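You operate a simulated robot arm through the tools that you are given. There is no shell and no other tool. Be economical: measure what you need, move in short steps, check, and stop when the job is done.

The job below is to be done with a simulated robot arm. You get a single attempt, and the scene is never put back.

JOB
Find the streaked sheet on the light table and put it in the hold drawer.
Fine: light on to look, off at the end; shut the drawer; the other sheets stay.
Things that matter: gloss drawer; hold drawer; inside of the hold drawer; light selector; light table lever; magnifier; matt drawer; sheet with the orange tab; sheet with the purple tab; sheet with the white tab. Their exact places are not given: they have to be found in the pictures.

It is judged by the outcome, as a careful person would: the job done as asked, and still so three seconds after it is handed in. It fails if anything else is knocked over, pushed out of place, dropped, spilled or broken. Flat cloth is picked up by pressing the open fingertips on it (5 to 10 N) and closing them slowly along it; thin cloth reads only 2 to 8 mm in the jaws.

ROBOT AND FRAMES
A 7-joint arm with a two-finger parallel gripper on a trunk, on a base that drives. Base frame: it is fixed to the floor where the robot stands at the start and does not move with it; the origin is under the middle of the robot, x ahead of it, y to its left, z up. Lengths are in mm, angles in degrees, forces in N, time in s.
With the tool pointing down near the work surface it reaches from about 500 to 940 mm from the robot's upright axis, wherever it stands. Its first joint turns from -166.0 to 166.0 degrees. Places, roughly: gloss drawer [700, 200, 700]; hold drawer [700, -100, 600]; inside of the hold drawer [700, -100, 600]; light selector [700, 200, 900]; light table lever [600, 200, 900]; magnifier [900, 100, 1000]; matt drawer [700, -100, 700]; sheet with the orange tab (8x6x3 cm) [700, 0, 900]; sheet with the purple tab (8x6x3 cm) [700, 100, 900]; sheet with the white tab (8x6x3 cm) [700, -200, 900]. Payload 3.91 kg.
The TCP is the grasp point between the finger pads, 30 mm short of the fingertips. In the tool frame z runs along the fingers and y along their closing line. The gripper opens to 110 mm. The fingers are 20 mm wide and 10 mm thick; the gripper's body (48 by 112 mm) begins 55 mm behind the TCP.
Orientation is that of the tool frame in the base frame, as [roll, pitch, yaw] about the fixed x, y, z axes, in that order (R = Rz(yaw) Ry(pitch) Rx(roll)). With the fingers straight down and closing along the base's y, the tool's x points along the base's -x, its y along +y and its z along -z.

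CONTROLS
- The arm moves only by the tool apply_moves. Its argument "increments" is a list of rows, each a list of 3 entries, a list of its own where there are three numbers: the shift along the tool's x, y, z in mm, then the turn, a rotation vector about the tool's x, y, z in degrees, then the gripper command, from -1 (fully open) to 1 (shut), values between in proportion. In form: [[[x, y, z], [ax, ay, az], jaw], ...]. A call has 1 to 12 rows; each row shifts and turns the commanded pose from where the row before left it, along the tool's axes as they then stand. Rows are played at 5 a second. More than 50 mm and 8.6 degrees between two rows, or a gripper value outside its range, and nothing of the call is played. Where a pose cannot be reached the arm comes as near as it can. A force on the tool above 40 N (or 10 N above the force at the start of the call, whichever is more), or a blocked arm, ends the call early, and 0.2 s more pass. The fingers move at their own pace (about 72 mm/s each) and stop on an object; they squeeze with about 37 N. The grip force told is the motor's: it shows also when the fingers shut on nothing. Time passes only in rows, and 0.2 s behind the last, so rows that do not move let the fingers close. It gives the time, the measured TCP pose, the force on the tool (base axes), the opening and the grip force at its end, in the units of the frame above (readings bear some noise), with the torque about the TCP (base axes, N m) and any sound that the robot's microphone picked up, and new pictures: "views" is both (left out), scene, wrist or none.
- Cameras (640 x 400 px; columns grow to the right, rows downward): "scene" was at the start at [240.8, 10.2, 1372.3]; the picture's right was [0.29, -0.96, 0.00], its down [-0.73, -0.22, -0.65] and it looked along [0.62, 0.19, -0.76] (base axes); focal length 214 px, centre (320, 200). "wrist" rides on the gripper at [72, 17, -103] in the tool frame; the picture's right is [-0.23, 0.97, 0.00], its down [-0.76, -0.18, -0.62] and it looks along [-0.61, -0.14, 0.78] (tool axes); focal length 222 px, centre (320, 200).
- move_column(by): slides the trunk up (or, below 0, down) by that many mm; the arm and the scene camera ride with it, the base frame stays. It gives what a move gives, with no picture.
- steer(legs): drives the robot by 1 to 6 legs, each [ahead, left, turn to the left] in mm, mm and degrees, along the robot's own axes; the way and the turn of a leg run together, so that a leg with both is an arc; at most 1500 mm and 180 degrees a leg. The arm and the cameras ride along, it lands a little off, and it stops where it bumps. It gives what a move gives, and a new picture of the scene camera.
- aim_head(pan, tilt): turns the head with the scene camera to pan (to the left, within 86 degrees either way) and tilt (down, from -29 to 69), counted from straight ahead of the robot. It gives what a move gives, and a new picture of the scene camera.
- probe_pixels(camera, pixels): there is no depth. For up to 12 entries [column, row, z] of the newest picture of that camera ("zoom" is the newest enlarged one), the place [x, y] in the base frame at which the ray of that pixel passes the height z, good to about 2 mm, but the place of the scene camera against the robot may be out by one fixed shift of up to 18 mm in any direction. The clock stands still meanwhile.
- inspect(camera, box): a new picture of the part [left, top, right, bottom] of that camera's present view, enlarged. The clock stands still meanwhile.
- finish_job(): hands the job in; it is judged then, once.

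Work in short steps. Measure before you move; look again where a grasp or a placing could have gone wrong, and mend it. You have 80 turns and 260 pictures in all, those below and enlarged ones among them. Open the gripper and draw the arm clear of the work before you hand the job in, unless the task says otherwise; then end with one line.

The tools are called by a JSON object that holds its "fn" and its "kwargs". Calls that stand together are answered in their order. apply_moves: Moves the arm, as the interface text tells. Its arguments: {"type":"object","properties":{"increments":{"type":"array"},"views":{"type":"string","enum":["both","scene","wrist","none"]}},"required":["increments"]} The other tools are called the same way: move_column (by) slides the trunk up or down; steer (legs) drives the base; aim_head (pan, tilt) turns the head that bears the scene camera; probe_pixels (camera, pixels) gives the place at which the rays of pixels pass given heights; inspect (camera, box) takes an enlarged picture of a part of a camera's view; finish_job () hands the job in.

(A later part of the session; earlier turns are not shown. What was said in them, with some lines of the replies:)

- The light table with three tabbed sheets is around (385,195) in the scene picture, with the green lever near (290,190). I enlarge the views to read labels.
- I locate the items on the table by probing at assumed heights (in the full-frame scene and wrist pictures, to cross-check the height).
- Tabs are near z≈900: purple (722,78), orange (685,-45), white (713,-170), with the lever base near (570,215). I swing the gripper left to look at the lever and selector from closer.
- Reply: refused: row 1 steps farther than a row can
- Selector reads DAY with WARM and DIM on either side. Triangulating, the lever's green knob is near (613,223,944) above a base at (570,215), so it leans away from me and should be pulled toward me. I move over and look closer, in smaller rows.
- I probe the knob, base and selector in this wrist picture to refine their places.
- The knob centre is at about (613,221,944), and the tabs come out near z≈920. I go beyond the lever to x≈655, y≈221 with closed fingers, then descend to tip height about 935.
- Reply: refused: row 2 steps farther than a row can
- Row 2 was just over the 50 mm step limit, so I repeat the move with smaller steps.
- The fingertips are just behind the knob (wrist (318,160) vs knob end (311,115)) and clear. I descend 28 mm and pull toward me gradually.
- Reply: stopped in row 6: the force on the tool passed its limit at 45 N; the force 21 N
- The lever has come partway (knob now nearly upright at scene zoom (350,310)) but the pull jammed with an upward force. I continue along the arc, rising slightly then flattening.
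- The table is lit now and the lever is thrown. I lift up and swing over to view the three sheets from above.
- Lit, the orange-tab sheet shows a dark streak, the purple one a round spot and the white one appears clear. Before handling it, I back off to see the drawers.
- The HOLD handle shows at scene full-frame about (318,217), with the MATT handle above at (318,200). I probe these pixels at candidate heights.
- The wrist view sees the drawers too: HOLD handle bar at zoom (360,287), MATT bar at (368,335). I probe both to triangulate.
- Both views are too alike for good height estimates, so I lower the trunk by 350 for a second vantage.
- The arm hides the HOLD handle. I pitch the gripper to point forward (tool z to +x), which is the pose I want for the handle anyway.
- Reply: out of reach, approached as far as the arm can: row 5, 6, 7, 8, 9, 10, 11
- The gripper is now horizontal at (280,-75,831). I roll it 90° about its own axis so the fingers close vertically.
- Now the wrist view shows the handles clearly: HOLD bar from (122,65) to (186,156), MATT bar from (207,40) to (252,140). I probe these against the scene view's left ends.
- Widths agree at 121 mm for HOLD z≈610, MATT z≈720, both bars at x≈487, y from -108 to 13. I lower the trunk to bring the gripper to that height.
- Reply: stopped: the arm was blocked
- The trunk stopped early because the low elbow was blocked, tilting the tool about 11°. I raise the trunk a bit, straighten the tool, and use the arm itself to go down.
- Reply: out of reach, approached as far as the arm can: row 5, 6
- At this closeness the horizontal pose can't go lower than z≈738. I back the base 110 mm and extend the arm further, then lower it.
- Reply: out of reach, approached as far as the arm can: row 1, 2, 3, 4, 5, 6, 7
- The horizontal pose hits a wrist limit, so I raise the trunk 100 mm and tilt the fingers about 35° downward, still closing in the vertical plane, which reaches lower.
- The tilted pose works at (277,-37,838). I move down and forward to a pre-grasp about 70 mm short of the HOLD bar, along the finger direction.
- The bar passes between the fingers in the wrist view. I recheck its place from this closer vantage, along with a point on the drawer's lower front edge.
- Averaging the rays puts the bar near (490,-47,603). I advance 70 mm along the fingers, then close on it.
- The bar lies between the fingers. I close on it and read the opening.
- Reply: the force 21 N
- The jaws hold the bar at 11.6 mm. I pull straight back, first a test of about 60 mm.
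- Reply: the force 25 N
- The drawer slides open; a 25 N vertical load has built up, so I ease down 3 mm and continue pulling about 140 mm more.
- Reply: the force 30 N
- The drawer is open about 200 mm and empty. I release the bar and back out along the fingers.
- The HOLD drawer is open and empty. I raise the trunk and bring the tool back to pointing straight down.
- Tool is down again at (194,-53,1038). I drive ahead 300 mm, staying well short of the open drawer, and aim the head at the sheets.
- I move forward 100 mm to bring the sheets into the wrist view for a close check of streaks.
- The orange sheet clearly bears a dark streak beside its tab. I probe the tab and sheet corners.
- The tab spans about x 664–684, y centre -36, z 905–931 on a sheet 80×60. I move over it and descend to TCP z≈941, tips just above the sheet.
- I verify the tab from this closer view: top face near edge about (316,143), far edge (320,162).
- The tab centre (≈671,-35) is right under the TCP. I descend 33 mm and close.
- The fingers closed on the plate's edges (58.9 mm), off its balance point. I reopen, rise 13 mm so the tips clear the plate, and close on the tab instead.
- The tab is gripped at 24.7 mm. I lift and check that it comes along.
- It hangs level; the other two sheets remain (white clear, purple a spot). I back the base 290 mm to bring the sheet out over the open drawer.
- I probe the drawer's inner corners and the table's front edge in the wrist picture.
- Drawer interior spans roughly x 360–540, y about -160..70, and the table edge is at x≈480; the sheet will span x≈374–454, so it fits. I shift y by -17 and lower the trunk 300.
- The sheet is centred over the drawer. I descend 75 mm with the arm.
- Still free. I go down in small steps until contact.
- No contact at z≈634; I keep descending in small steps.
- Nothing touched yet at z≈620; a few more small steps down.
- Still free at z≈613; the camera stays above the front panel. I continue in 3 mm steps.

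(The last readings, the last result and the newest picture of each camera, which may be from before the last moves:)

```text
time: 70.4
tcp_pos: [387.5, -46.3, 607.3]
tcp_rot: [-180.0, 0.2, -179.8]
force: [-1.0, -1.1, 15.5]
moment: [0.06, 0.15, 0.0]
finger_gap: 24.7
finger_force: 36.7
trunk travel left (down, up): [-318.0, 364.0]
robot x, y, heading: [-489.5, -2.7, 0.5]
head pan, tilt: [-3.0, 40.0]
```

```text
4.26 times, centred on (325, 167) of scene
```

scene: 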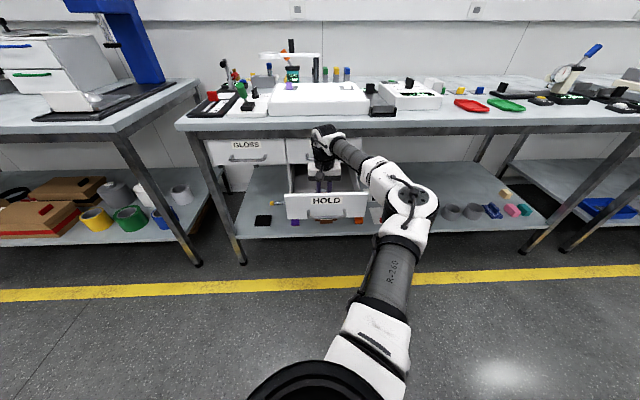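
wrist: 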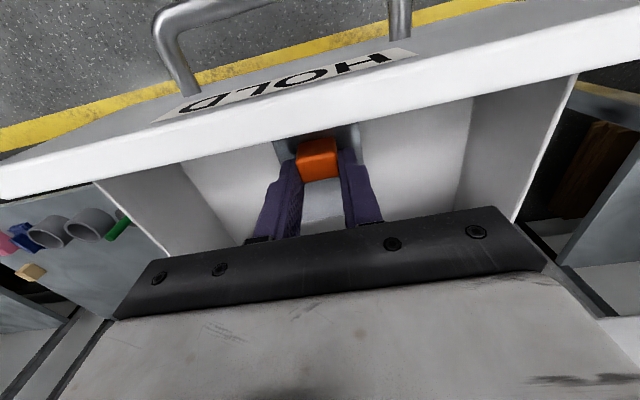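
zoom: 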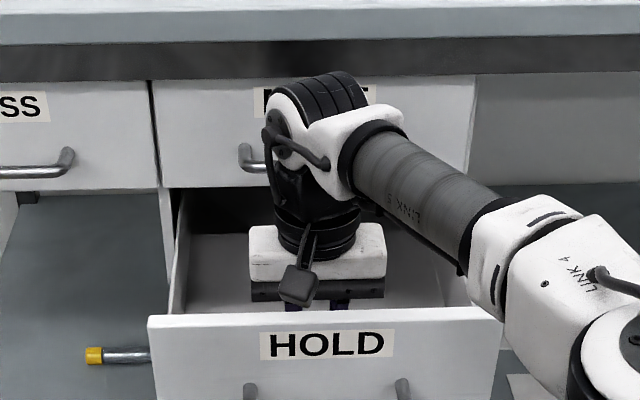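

15 N upward shows the sheet resting on the drawer floor. I open moderately and rise straight up.

{"fn": "apply_moves", "kwargs": {"increments": [[[0, 0, -1.5], [0, 0, 0], 0.9], [[0, 0, 0], [0, 0, 0], 0.1], [[0, 0, 0], [0, 0, 0], 0.1], [[0, 0, -15], [0, 0, 0], 0.1], [[0, 0, -30], [0, 0, 0], 0.1], [[0, 0, -40], [0, 0, 0], 0.1], [[0, 0, -40], [0, 0, 0], 0.1], [[0, 0, 0], [0, 0, 0], 0.1]]}}

{"fn": "inspect", "kwargs": {"camera": "wrist", "box": [160, 40, 480, 240]}}

```text
time: 72.2
tcp_pos: [387.4, -46.2, 731.0]
tcp_rot: [-179.9, 0.1, -179.8]
force: [-0.1, -0.3, 0.4]
moment: [-0.03, 0.0, -0.01]
finger_gap: 49.6
finger_force: 0.1
trunk travel left (down, up): [-318.0, 364.0]
robot x, y, heading: [-491.5, -2.3, 0.4]
head pan, tilt: [-3.0, 40.0]
```

scene: 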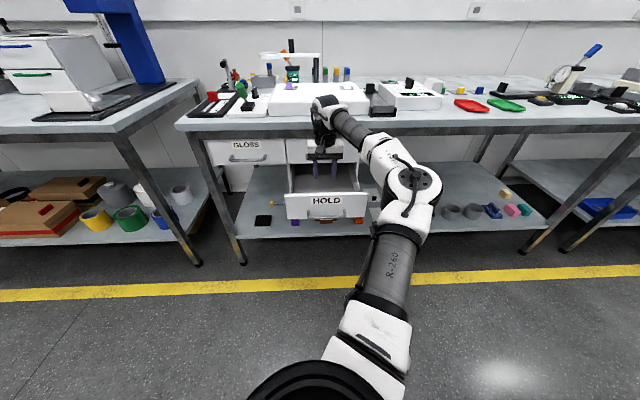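
wrist: 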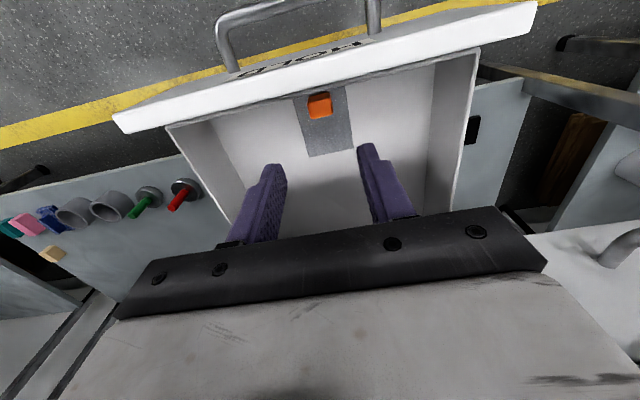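

```text
2.00 times, centred on (320, 140) of wrist
```

zoom: 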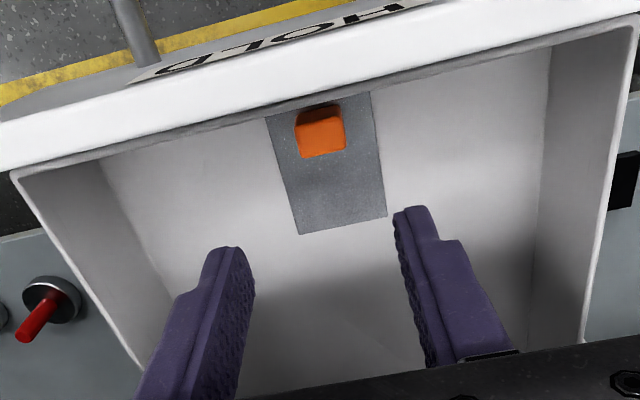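

The sheet lies flat in the drawer, well inside. I retreat in front of the drawer and return to the tilted posture to close it by the handle.

{"fn": "apply_moves", "kwargs": {"increments": [[[0, 0, -20], [0, 0, 0], 0.2], [[42, 0, 0], [0, 0, 0], 0.2], [[42, 0, 0], [0, 0, 0], 0.2], [[42, 0, 0], [0, 0, 0], 0.2], [[42, 0, 0], [0, 0, 0], 0.2], [[42, 0, 0], [0, 0, 0], 0.2], [[0, 0, 0], [0, 0, 0], 0.2]], "views": "none"}}

{"fn": "apply_moves", "kwargs": {"increments": [[[0, 0, 0], [0, 0, 8.2], 0.2], [[0, 0, 0], [0, 0, 8.2], 0.2], [[0, 0, 0], [0, 0, 8.2], 0.2], [[0, 0, 0], [0, 0, 8.2], 0.2], [[0, 0, 0], [0, 0, 8.2], 0.2], [[0, 0, 0], [0, 0, 8.2], 0.2], [[0, 0, 0], [0, 0, 8.2], 0.2], [[0, 0, 0], [0, 0, 8.2], 0.2], [[0, 0, 0], [0, 0, 8.2], 0.2], [[0, 0, 0], [0, 0, 8.2], 0.2], [[0, 0, 0], [0, 0, 8], 0.2], [[0, 0, 0], [0, 0, 0], 0.2]], "views": "none"}}

{"fn": "apply_moves", "kwargs": {"increments": [[[0, 0, 0], [-7.8, 0, 0], 0.2], [[0, 0, 0], [-7.8, 0, 0], 0.2], [[0, 0, 0], [-7.8, 0, 0], 0.2], [[0, 0, 0], [-7.8, 0, 0], 0.2], [[0, 0, 0], [-7.8, 0, 0], 0.2], [[0, 0, 0], [-7.8, 0, 0], 0.2], [[0, 0, 0], [-8.2, 0, 0], 0.2], [[0, 0, 0], [0, 0, 0], 0.2]]}}

```text
time: 73.8
tcp_pos: [178.8, -44.8, 751.3]
tcp_rot: [-179.9, 0.1, -179.8]
force: [0.2, -0.5, 0.0]
moment: [0.0, 0.03, 0.03]
finger_gap: 43.9
finger_force: 0.0
trunk travel left (down, up): [-318.0, 364.0]
robot x, y, heading: [-493.9, -0.7, 0.4]
head pan, tilt: [-3.0, 40.0]
```

```text
time: 76.4
tcp_pos: [178.0, -47.2, 750.2]
tcp_rot: [179.9, 0.1, 90.1]
force: [0.9, -0.3, -0.5]
moment: [0.0, 0.0, 0.01]
finger_gap: 44.0
finger_force: 0.0
trunk travel left (down, up): [-318.0, 364.0]
robot x, y, heading: [-492.8, 1.2, 0.5]
head pan, tilt: [-3.0, 40.0]
```

```text
time: 78.2
tcp_pos: [178.0, -45.7, 750.1]
tcp_rot: [124.8, 0.1, 90.1]
force: [0.5, 0.8, -0.1]
moment: [0.02, -0.01, 0.02]
finger_gap: 44.1
finger_force: 0.0
trunk travel left (down, up): [-318.0, 364.0]
robot x, y, heading: [-489.0, -2.2, 0.6]
head pan, tilt: [-3.0, 40.0]
```

scene: 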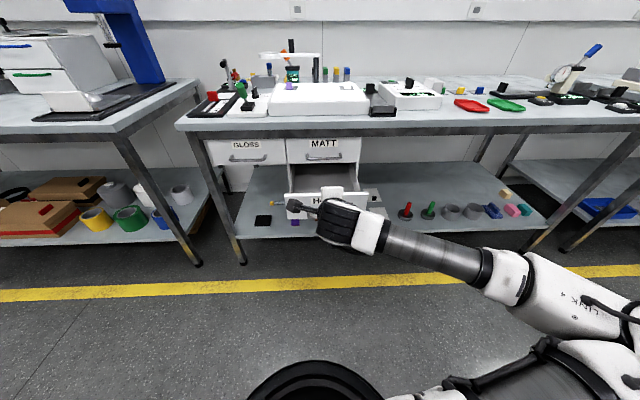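
wrist: 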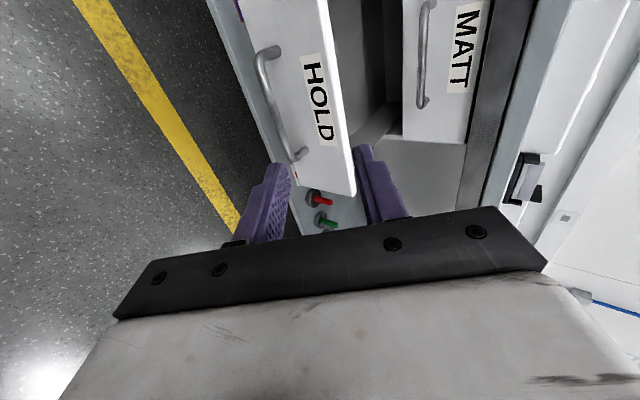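

I go to the pre-grasp before the handle's open position (TCP≈(216,-47,653)).

{"fn": "apply_moves", "kwargs": {"increments": [[[0, -29, 0], [0, 0, 0], 0.2], [[0, -29, 0], [0, 0, 0], 0.2], [[0, 0, 43], [0, 0, 0], 0.2], [[0, 0, 44], [0, 0, 0], 0.2], [[0, 0, 0], [0, 0, 0], 0.2], [[0, 0, 0], [0, 0, 0], 0.2]], "views": "wrist"}}

{"fn": "inspect", "kwargs": {"camera": "wrist", "box": [160, 40, 480, 240]}}

```text
time: 79.6
tcp_pos: [252.8, -52.4, 658.6]
tcp_rot: [125.0, 0.1, 90.2]
force: [1.0, -0.7, 0.9]
moment: [0.01, 0.0, -0.02]
finger_gap: 43.9
finger_force: 0.2
out of reach, approached as far as the arm can: row 1, 2
trunk travel left (down, up): [-318.0, 364.0]
robot x, y, heading: [-492.7, -2.3, 0.5]
head pan, tilt: [-3.0, 40.0]
```

wrist: 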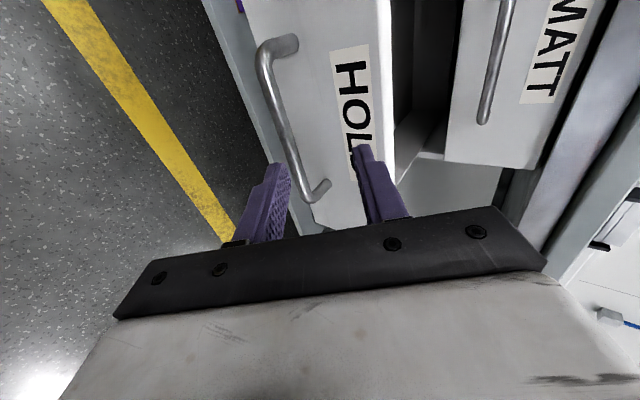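

```text
2.00 times, centred on (320, 140) of wrist
```

zoom: 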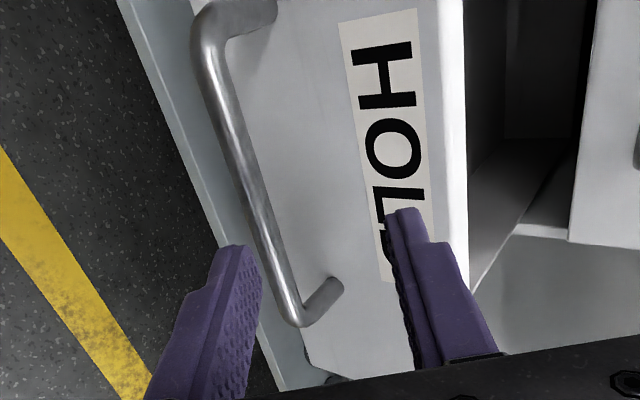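

The arm came out too close at this trunk height. I back the base 45 mm and lower the trunk 40 mm to regain the earlier geometry.

{"fn": "steer", "kwargs": {"legs": [[-45, 0, 0]]}}

{"fn": "move_column", "kwargs": {"by": -25}}

{"fn": "inspect", "kwargs": {"camera": "wrist", "box": [160, 40, 480, 240]}}

```text
time: 80.5
tcp_pos: [207.4, -53.9, 659.7]
tcp_rot: [125.1, 0.2, 90.3]
force: [0.5, 0.3, -1.1]
moment: [0.01, 0.02, 0.02]
finger_gap: 44.0
finger_force: 0.0
trunk travel left (down, up): [-318.0, 364.0]
robot x, y, heading: [-539.0, -2.0, 0.5]
head pan, tilt: [-3.0, 40.0]
```

scene: 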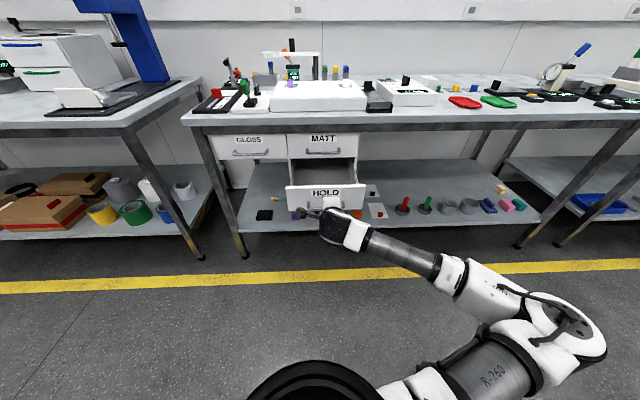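

```text
time: 81.2
tcp_pos: [208.2, -52.7, 633.6]
tcp_rot: [125.1, 0.1, 90.3]
force: [0.8, 0.6, -0.1]
moment: [0.02, 0.0, -0.01]
finger_gap: 44.2
finger_force: 0.1
trunk travel left (down, up): [-293.0, 389.0]
robot x, y, heading: [-537.3, -5.6, 0.4]
head pan, tilt: [-3.0, 40.0]
```

```text
2.00 times, centred on (320, 140) of wrist
```

zoom: 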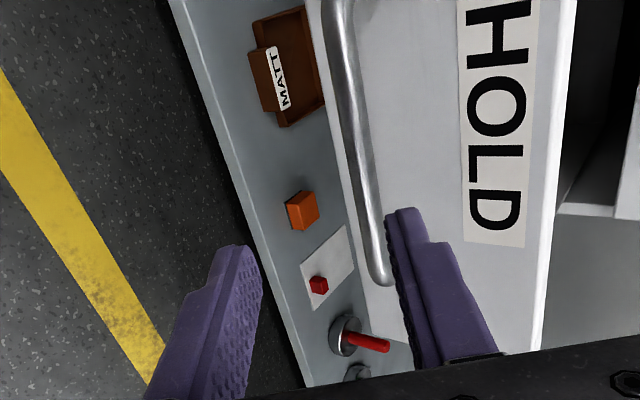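

From here the grasp pose is +20 along tool y and +65 along the fingers. I make those moves and stop before closing.

{"fn": "apply_moves", "kwargs": {"increments": [[[5, 20.4, 0], [0, 0, 0], 0.2], [[0, 0, 30], [0, 0, 0], 0.2], [[0, 0, 20], [0, 0, 0], 0.2], [[0, 0, 13], [0, 0, 0], 0.2], [[0, 0, 0], [0, 0, 0], 0.2]], "views": "wrist"}}

{"fn": "inspect", "kwargs": {"camera": "wrist", "box": [200, 60, 440, 210]}}

```text
time: 82.4
tcp_pos: [270.8, -48.7, 613.3]
tcp_rot: [125.0, 0.2, 90.3]
force: [-0.2, 0.8, 0.4]
moment: [0.0, 0.03, 0.03]
finger_gap: 44.0
finger_force: 0.0
trunk travel left (down, up): [-293.0, 389.0]
robot x, y, heading: [-535.2, -2.9, 0.4]
head pan, tilt: [-3.0, 40.0]
```

wrist: 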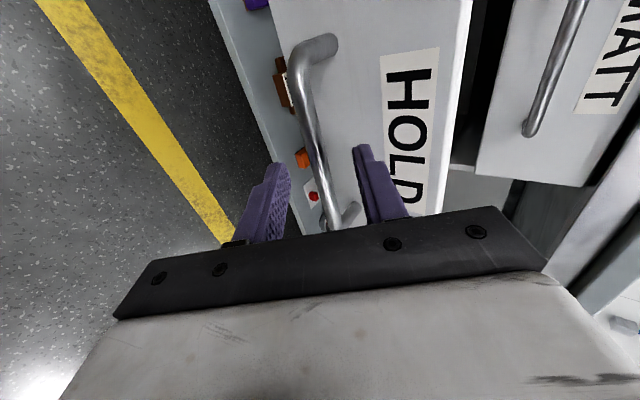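

```text
2.67 times, centred on (320, 135) of wrist
```

zoom: 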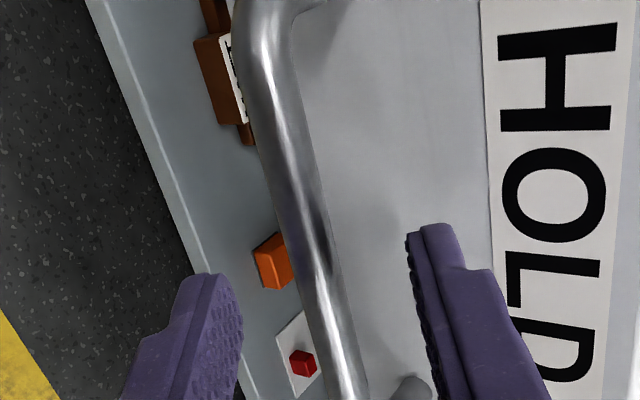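

The view matches the earlier grasp. I close on the bar and push forward gently, about 130 mm first.

{"fn": "apply_moves", "kwargs": {"increments": [[[0, 0, 0], [0, 0, 0], 0.6], [[0, 0, 0], [0, 0, 0], 1], [[0, 0, 0], [0, 0, 0], 1], [[0, 0, 0], [0, 0, 0], 1], [[0, 8.6, 12.3], [0, 0, 0], 1], [[0, 8.6, 12.3], [0, 0, 0], 1], [[0, 8.6, 12.3], [0, 0, 0], 1], [[0, 8.6, 12.3], [0, 0, 0], 1], [[0, 8.6, 12.3], [0, 0, 0], 1], [[0, 8.6, 12.3], [0, 0, 0], 1], [[0, 8.6, 12.3], [0, 0, 0], 1], [[0, 0, 0], [0, 0, 0], 1]]}}

```text
time: 85.0
tcp_pos: [376.7, -48.8, 613.6]
tcp_rot: [125.0, 0.1, 90.0]
force: [-0.4, -6.6, -5.7]
moment: [0.49, 0.15, -0.23]
finger_gap: 11.7
finger_force: 45.0
trunk travel left (down, up): [-293.0, 389.0]
robot x, y, heading: [-533.2, -3.1, 0.7]
head pan, tilt: [-3.0, 40.0]
```

scene: 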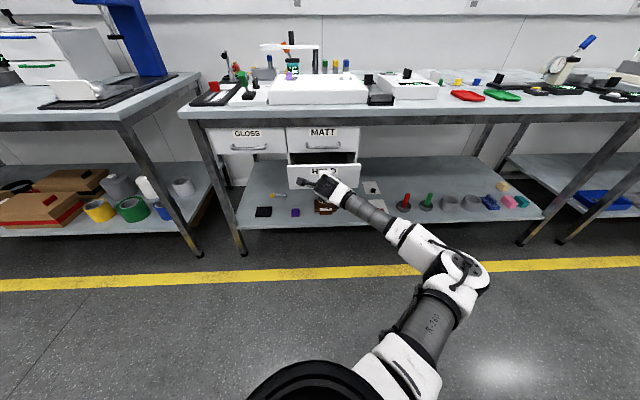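
wrist: 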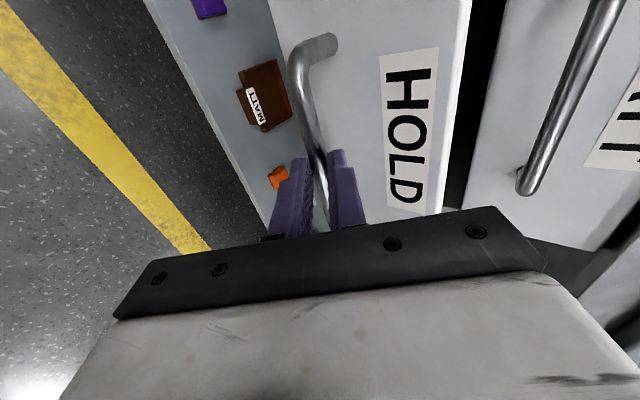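

It moves with little force. I push the remaining ~96 mm.

{"fn": "apply_moves", "kwargs": {"increments": [[[0, 8.6, 12.3], [0, 0, 0], 1], [[0, 8.6, 12.3], [0, 0, 0], 1], [[0, 8.6, 12.3], [0, 0, 0], 1], [[0, 8.6, 12.3], [0, 0, 0], 1], [[0, 8.6, 12.3], [0, 0, 0], 1], [[0, 5.7, 8.2], [0, 0, 0], 1], [[0, 3, 4], [0, 0, 0], 1], [[0, 2.3, 3.3], [0, 0, 0], 1], [[0, 0, 0], [0, 0, 0], 1]]}}

{"fn": "inspect", "kwargs": {"camera": "scene", "box": [240, 100, 400, 200]}}

```text
time: 87.0
tcp_pos: [469.9, -48.9, 614.0]
tcp_rot: [125.2, 0.1, 90.2]
force: [-14.4, -10.4, -6.7]
moment: [-0.04, 0.4, -1.02]
finger_gap: 11.6
finger_force: 45.6
trunk travel left (down, up): [-293.0, 389.0]
robot x, y, heading: [-537.7, -4.2, 0.3]
head pan, tilt: [-3.0, 40.0]
```

scene: 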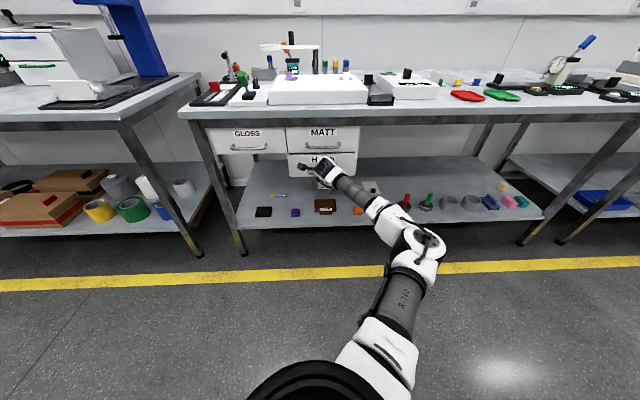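
wrist: 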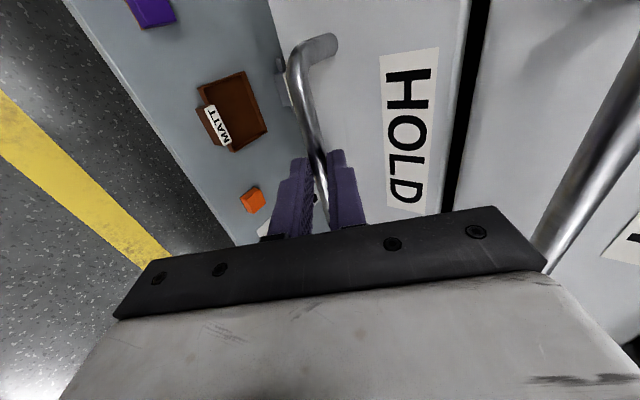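

```text
4.00 times, centred on (320, 150) of scene
```

zoom: 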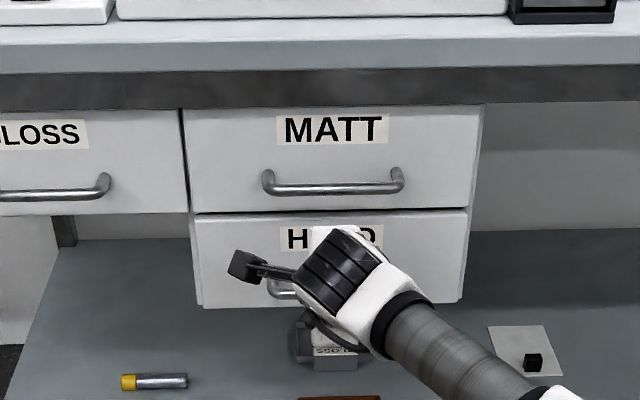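

Force of about -14 N in x suggests the stop. I push 6 mm more to be sure it is fully shut.

{"fn": "apply_moves", "kwargs": {"increments": [[[0, 1.7, 2.5], [0, 0, 0], 1], [[0, 1.7, 2.5], [0, 0, 0], 1], [[0, 0, 0], [0, 0, 0], 1]], "views": "none"}}

```text
time: 87.4
tcp_pos: [469.5, -48.8, 614.4]
tcp_rot: [125.3, 0.0, 90.1]
force: [-9.0, -0.1, 3.8]
moment: [0.54, 0.12, 0.04]
finger_gap: 11.3
finger_force: 44.3
trunk travel left (down, up): [-293.0, 389.0]
robot x, y, heading: [-540.0, -4.1, 0.6]
head pan, tilt: [-3.0, 40.0]
stopped in row 1: the force on the tool passed its limit at 47 N (the readings are from after the stop); the commanded pose is now the measured one
```

It's hard against the stop, so shut. I release and back out along the fingers.

{"fn": "apply_moves", "kwargs": {"increments": [[[0, 0, 0], [0, 0, 0], 0.3], [[0, 0, 0], [0, 0, 0], 0.2], [[0, 0, 0], [0, 0, 0], 0.2], [[0, 0, -20], [0, 0, 0], 0.2], [[0, 0, -40], [0, 0, 0], 0.2], [[0, 0, -40], [0, 0, 0], 0.2], [[0, 0, 0], [0, 0, 0], 0.2]], "views": "wrist"}}

{"fn": "steer", "kwargs": {"legs": [[-200, 0, 0]]}}

{"fn": "inspect", "kwargs": {"camera": "scene", "box": [220, 80, 420, 205]}}

```text
time: 89.0
tcp_pos: [392.2, -47.8, 670.1]
tcp_rot: [125.4, 0.1, 90.1]
force: [0.1, -0.2, -0.5]
moment: [0.01, -0.03, 0.01]
finger_gap: 43.8
finger_force: 0.1
trunk travel left (down, up): [-293.0, 389.0]
robot x, y, heading: [-538.5, -2.7, 0.3]
head pan, tilt: [-3.0, 40.0]
```

wrist: 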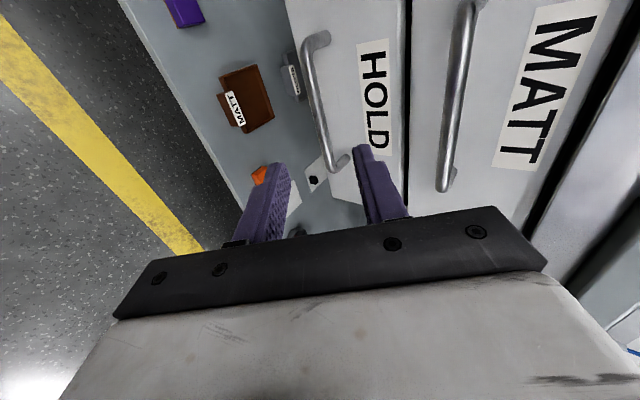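

```text
time: 90.6
tcp_pos: [190.7, -52.2, 670.5]
tcp_rot: [125.4, 0.1, 90.0]
force: [0.2, -0.2, 0.0]
moment: [0.03, 0.02, -0.01]
finger_gap: 43.7
finger_force: 0.1
trunk travel left (down, up): [-293.0, 389.0]
robot x, y, heading: [-738.4, -6.7, 0.6]
head pan, tilt: [-3.0, 40.0]
```

scene: 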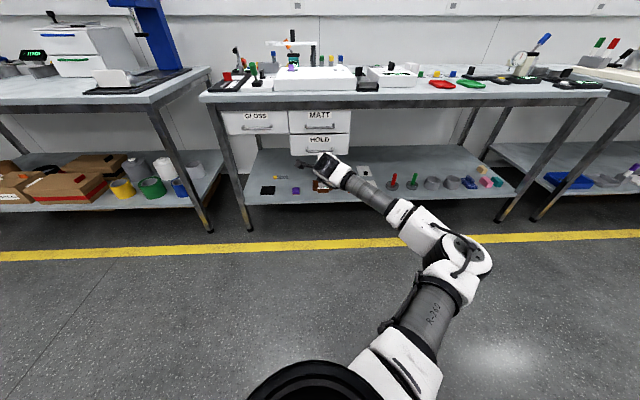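

```text
3.20 times, centred on (320, 142) of scene
```

zoom: 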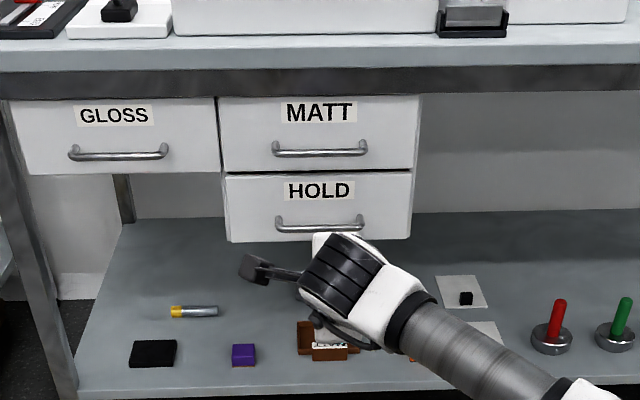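

All three drawers are shut. I raise the trunk, point the tool down and close the fingers, then drive back to the table for the lever.

{"fn": "move_column", "kwargs": {"by": 370}}

{"fn": "apply_moves", "kwargs": {"increments": [[[0, 0, 0], [7.8, 0, 0], 1], [[0, 0, 0], [7.8, 0, 0], 1], [[0, 0, 0], [7.8, 0, 0], 1], [[0, 0, 0], [7.8, 0, 0], 1], [[0, 0, 0], [7.8, 0, 0], 1], [[0, 0, 0], [7.8, 0, 0], 1], [[0, 0, 0], [7.8, 0, 0], 1], [[0, 0, 0], [0, 0, 0], 1]], "views": "none"}}

{"fn": "steer", "kwargs": {"legs": [[300, 0, 0]]}}

```text
time: 94.2
tcp_pos: [190.6, -50.9, 1040.9]
tcp_rot: [125.4, 0.1, 90.0]
force: [-0.5, 0.1, 0.6]
moment: [0.0, 0.04, -0.01]
finger_gap: 43.7
finger_force: 0.1
trunk travel left (down, up): [-663.0, 19.0]
robot x, y, heading: [-737.1, -4.0, 0.3]
head pan, tilt: [-3.0, 40.0]
```

```text
time: 96.0
tcp_pos: [189.4, -51.9, 1041.2]
tcp_rot: [-180.0, 0.1, 90.0]
force: [0.4, 0.1, 0.8]
moment: [0.01, 0.0, 0.04]
finger_gap: 0.0
finger_force: 37.3
trunk travel left (down, up): [-663.0, 19.0]
robot x, y, heading: [-735.2, -6.6, 0.1]
head pan, tilt: [-3.0, 40.0]
```

```text
time: 98.0
tcp_pos: [486.8, -53.7, 1040.6]
tcp_rot: [180.0, 0.2, 89.8]
force: [-0.5, 0.0, 0.1]
moment: [0.02, -0.01, -0.01]
finger_gap: 0.0
finger_force: 36.9
trunk travel left (down, up): [-663.0, 19.0]
robot x, y, heading: [-435.9, -2.9, 0.0]
head pan, tilt: [-3.0, 40.0]
```

scene: 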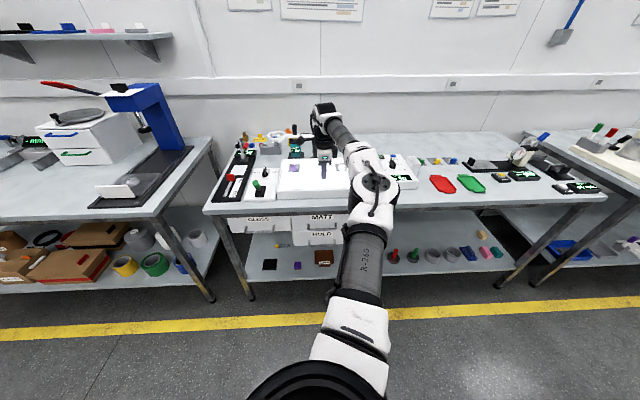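

I drive ahead 150 and left 200 so the lever lies straight in front of the robot.

{"fn": "steer", "kwargs": {"legs": [[150, 200, 0]]}}

{"fn": "apply_moves", "kwargs": {"increments": [[[0, -40, 0], [0, 0, 0], 1], [[0, -40, 0], [0, 0, 0], 1], [[0, -40, 0], [0, 0, 0], 1], [[0, -40, 0], [0, 0, 0], 1], [[38, 0, 0], [0, 0, 0], 1], [[38, 0, 0], [0, 0, 0], 1], [[0, 0, 0], [0, 0, 0], 1]]}}

{"fn": "inspect", "kwargs": {"camera": "wrist", "box": [160, 40, 480, 240]}}

{"fn": "inspect", "kwargs": {"camera": "scene", "box": [220, 110, 420, 235]}}

```text
time: 100.2
tcp_pos: [639.3, 147.0, 1041.4]
tcp_rot: [-180.0, 0.1, 89.8]
force: [0.2, 0.1, 0.3]
moment: [0.01, 0.0, 0.0]
finger_gap: 0.2
finger_force: 37.0
trunk travel left (down, up): [-663.0, 19.0]
robot x, y, heading: [-286.8, 194.4, 0.3]
head pan, tilt: [-3.0, 40.0]
```

scene: 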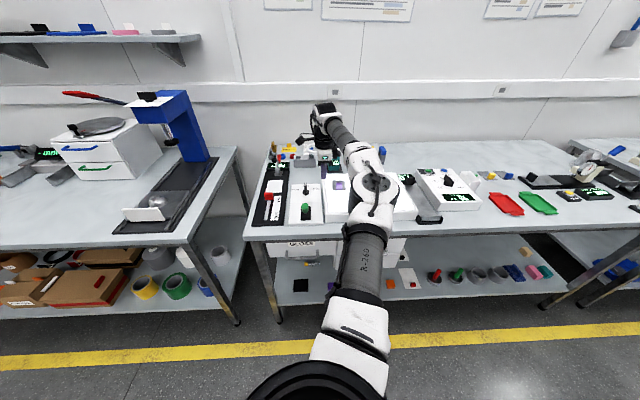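

```text
time: 101.8
tcp_pos: [478.2, 222.7, 1038.5]
tcp_rot: [179.9, 0.1, 89.9]
force: [0.0, 0.1, -0.4]
moment: [-0.02, 0.05, 0.03]
finger_gap: 0.0
finger_force: 37.3
trunk travel left (down, up): [-663.0, 19.0]
robot x, y, heading: [-287.5, 196.3, 0.5]
head pan, tilt: [-3.0, 40.0]
```

scene: 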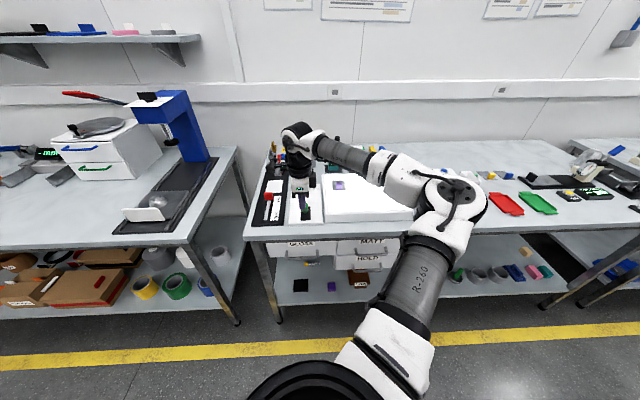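
wrist: 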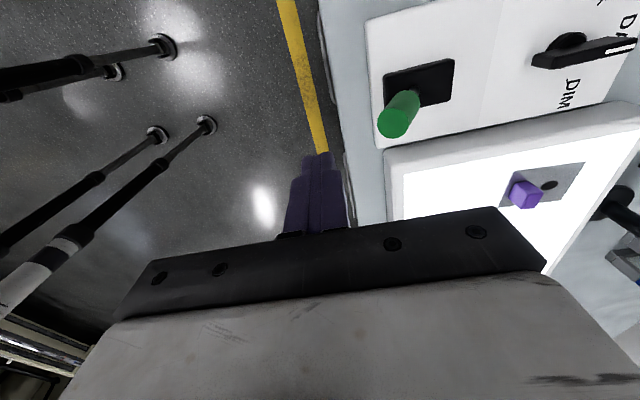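

```text
2.00 times, centred on (320, 140) of wrist
```

zoom: 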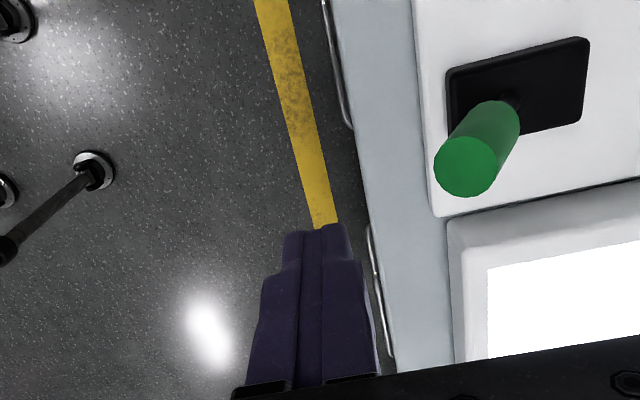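

```text
3.20 times, centred on (320, 172) of scene
```

zoom: 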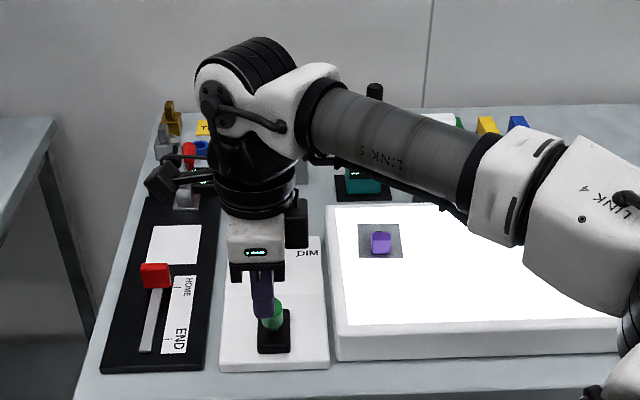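

The green knob's end is at wrist (394,122), leaning toward me. I probe it and its base.

{"fn": "probe_pixels", "kwargs": {"camera": "wrist", "pixels": [[394, 122, 960], [394, 122, 945], [402, 108, 940], [418, 88, 890], [380, 135, 955], [410, 117, 955]]}}

```text
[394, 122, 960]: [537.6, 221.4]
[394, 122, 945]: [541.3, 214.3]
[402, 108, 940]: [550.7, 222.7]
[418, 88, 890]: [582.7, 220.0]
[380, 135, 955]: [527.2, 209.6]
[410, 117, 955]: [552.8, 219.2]
```

The knob's near side is at x≈525, y≈221. I lower to tip height about 942 and push away (+x) along a slight arc.

{"fn": "apply_moves", "kwargs": {"increments": [[[0, 0, 33], [0, 0, 0], 1], [[0, 0, 32], [0, 0, 0], 1], [[0, 20, 0], [0, 0, 0], 1], [[0, 10, 0], [0, 0, 0], 1], [[0, 6, -3], [0, 0, 0], 1], [[0, 6, -3], [0, 0, 0], 1], [[0, 6, -3], [0, 0, 0], 1], [[0, 6, -2], [0, 0, 0], 1], [[0, 6, -2], [0, 0, 0], 1], [[0, 6, 0], [0, 0, 0], 1], [[0, 6, 0], [0, 0, 0], 1], [[0, 0, 0], [0, 0, 0], 1]]}}

{"fn": "inspect", "kwargs": {"camera": "scene", "box": [220, 110, 420, 235]}}

```text
time: 104.4
tcp_pos: [551.3, 222.5, 988.5]
tcp_rot: [179.9, 0.1, 89.9]
force: [-0.1, -0.3, 0.5]
moment: [0.01, 0.0, -0.01]
finger_gap: 0.0
finger_force: 36.7
trunk travel left (down, up): [-663.0, 19.0]
robot x, y, heading: [-290.1, 193.3, 0.3]
head pan, tilt: [-3.0, 40.0]
```

scene: 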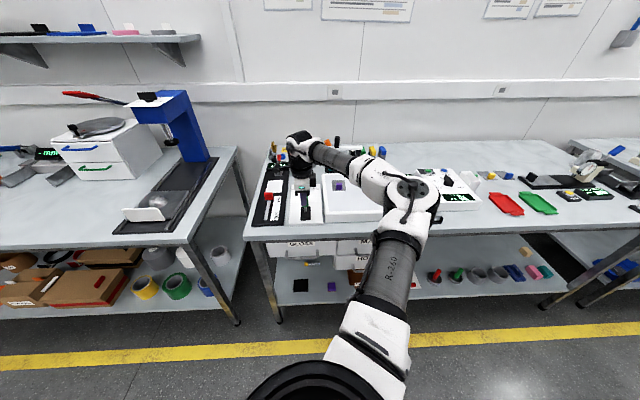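
wrist: 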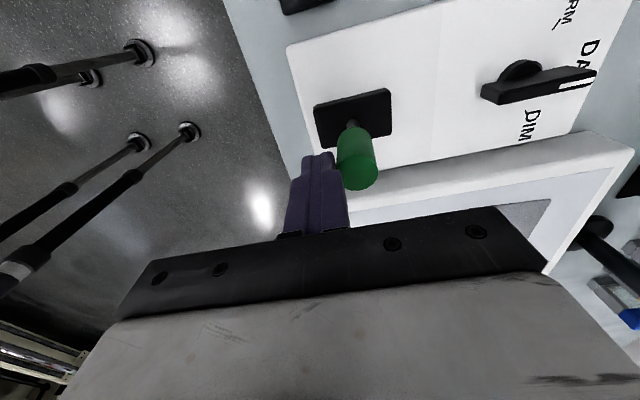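

```text
3.20 times, centred on (320, 172) of scene
```

zoom: 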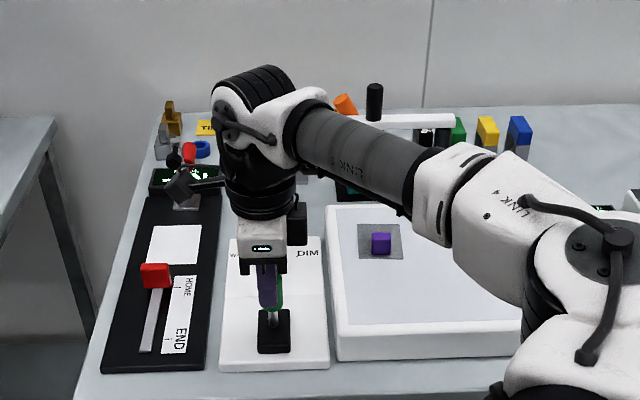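

The table is dark, but the lever may be only partway. I push on gently until its end stop.

{"fn": "apply_moves", "kwargs": {"increments": [[[0, 6, 1], [0, 0, 0], 1], [[0, 6, 1], [0, 0, 0], 1], [[0, 6, 2], [0, 0, 0], 1], [[0, 6, 2], [0, 0, 0], 1], [[0, 6, 2], [0, 0, 0], 1], [[0, 6, 2], [0, 0, 0], 1], [[0, 0, 0], [0, 0, 0], 1]], "views": "wrist"}}

```text
time: 106.0
tcp_pos: [586.4, 223.4, 977.7]
tcp_rot: [-180.0, 0.1, 89.8]
force: [-0.1, -0.2, 0.2]
moment: [0.0, 0.01, 0.01]
finger_gap: 0.1
finger_force: 37.1
trunk travel left (down, up): [-663.0, 19.0]
robot x, y, heading: [-289.9, 196.5, 0.3]
head pan, tilt: [-3.0, 40.0]
```

wrist: 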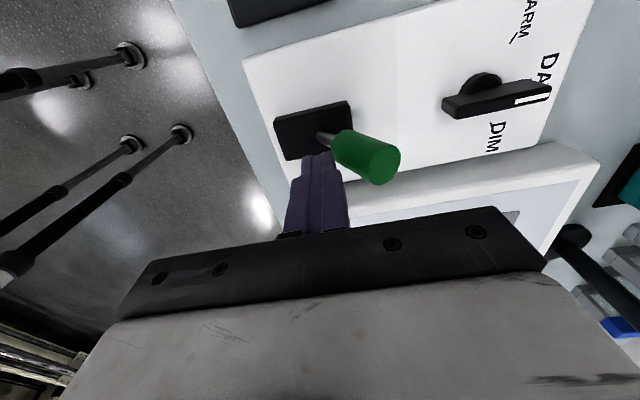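

The lever leans away as at the start and the light is off. I back away, rise, open the gripper and drive back clear of the table.

{"fn": "apply_moves", "kwargs": {"increments": [[[0, -30, 0], [0, 0, 0], 1], [[0, -30, -10], [0, 0, 0], 1], [[0, 0, -40], [0, 0, 0], 1], [[0, 0, -30], [0, 0, 0], 1], [[0, 0, 0], [0, 0, 0], 1]], "views": "none"}}

{"fn": "steer", "kwargs": {"legs": [[-350, 0, 0]]}}

{"fn": "apply_moves", "kwargs": {"increments": [[[0, 0, 0], [0, 0, 0], -1], [[0, 0, 0], [0, 0, 0], -1], [[0, 0, 0], [0, 0, 0], -1], [[0, 0, 0], [0, 0, 0], -1]], "views": "none"}}

{"fn": "inspect", "kwargs": {"camera": "scene", "box": [200, 110, 480, 285]}}

```text
time: 107.2
tcp_pos: [526.4, 225.2, 1058.2]
tcp_rot: [180.0, 0.0, 89.9]
force: [0.0, -0.2, -0.8]
moment: [0.03, 0.02, 0.0]
finger_gap: 0.0
finger_force: 37.4
trunk travel left (down, up): [-663.0, 19.0]
robot x, y, heading: [-291.9, 197.8, 0.3]
head pan, tilt: [-3.0, 40.0]
```

```text
time: 109.5
tcp_pos: [173.7, 227.5, 1059.1]
tcp_rot: [179.9, 0.1, 90.3]
force: [-0.2, -0.9, 0.2]
moment: [-0.01, 0.01, -0.02]
finger_gap: 0.2
finger_force: 36.8
trunk travel left (down, up): [-663.0, 19.0]
robot x, y, heading: [-639.0, 190.7, 0.7]
head pan, tilt: [-3.0, 40.0]
```

scene: 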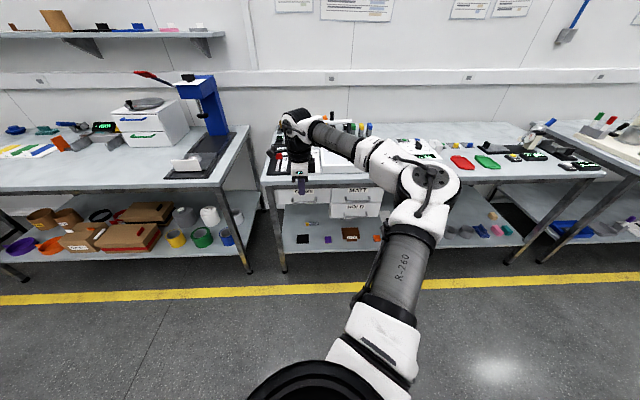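

```text
time: 110.5
tcp_pos: [174.6, 228.5, 1057.9]
tcp_rot: [-179.9, 0.1, 90.2]
force: [0.1, -0.2, -0.1]
moment: [-0.03, 0.02, -0.01]
finger_gap: 110.2
finger_force: 0.0
trunk travel left (down, up): [-663.0, 19.0]
robot x, y, heading: [-640.3, 192.0, 0.8]
head pan, tilt: [-3.0, 40.0]
```

```text
2.29 times, centred on (340, 198) of scene
```

zoom: 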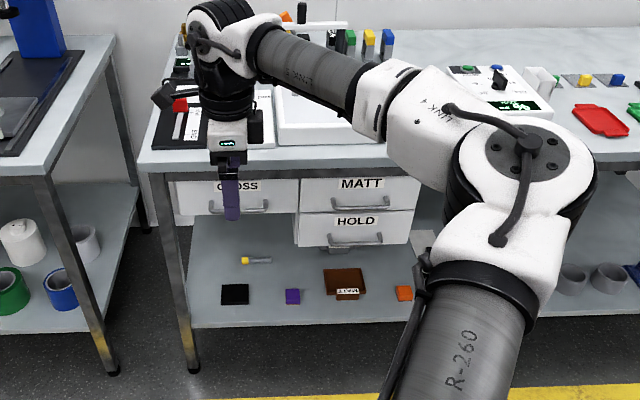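

The HOLD drawer is flush with the others, the light is off, and the gripper is open and clear of the table. I hand the job in.

{"fn": "finish_job", "kwargs": {}}

```text
The job is handed in.
```

The streaked sheet was the one with the orange tab. It now lies in the closed hold drawer, the table light is off, and the purple- and white-tab sheets are still on the light table.
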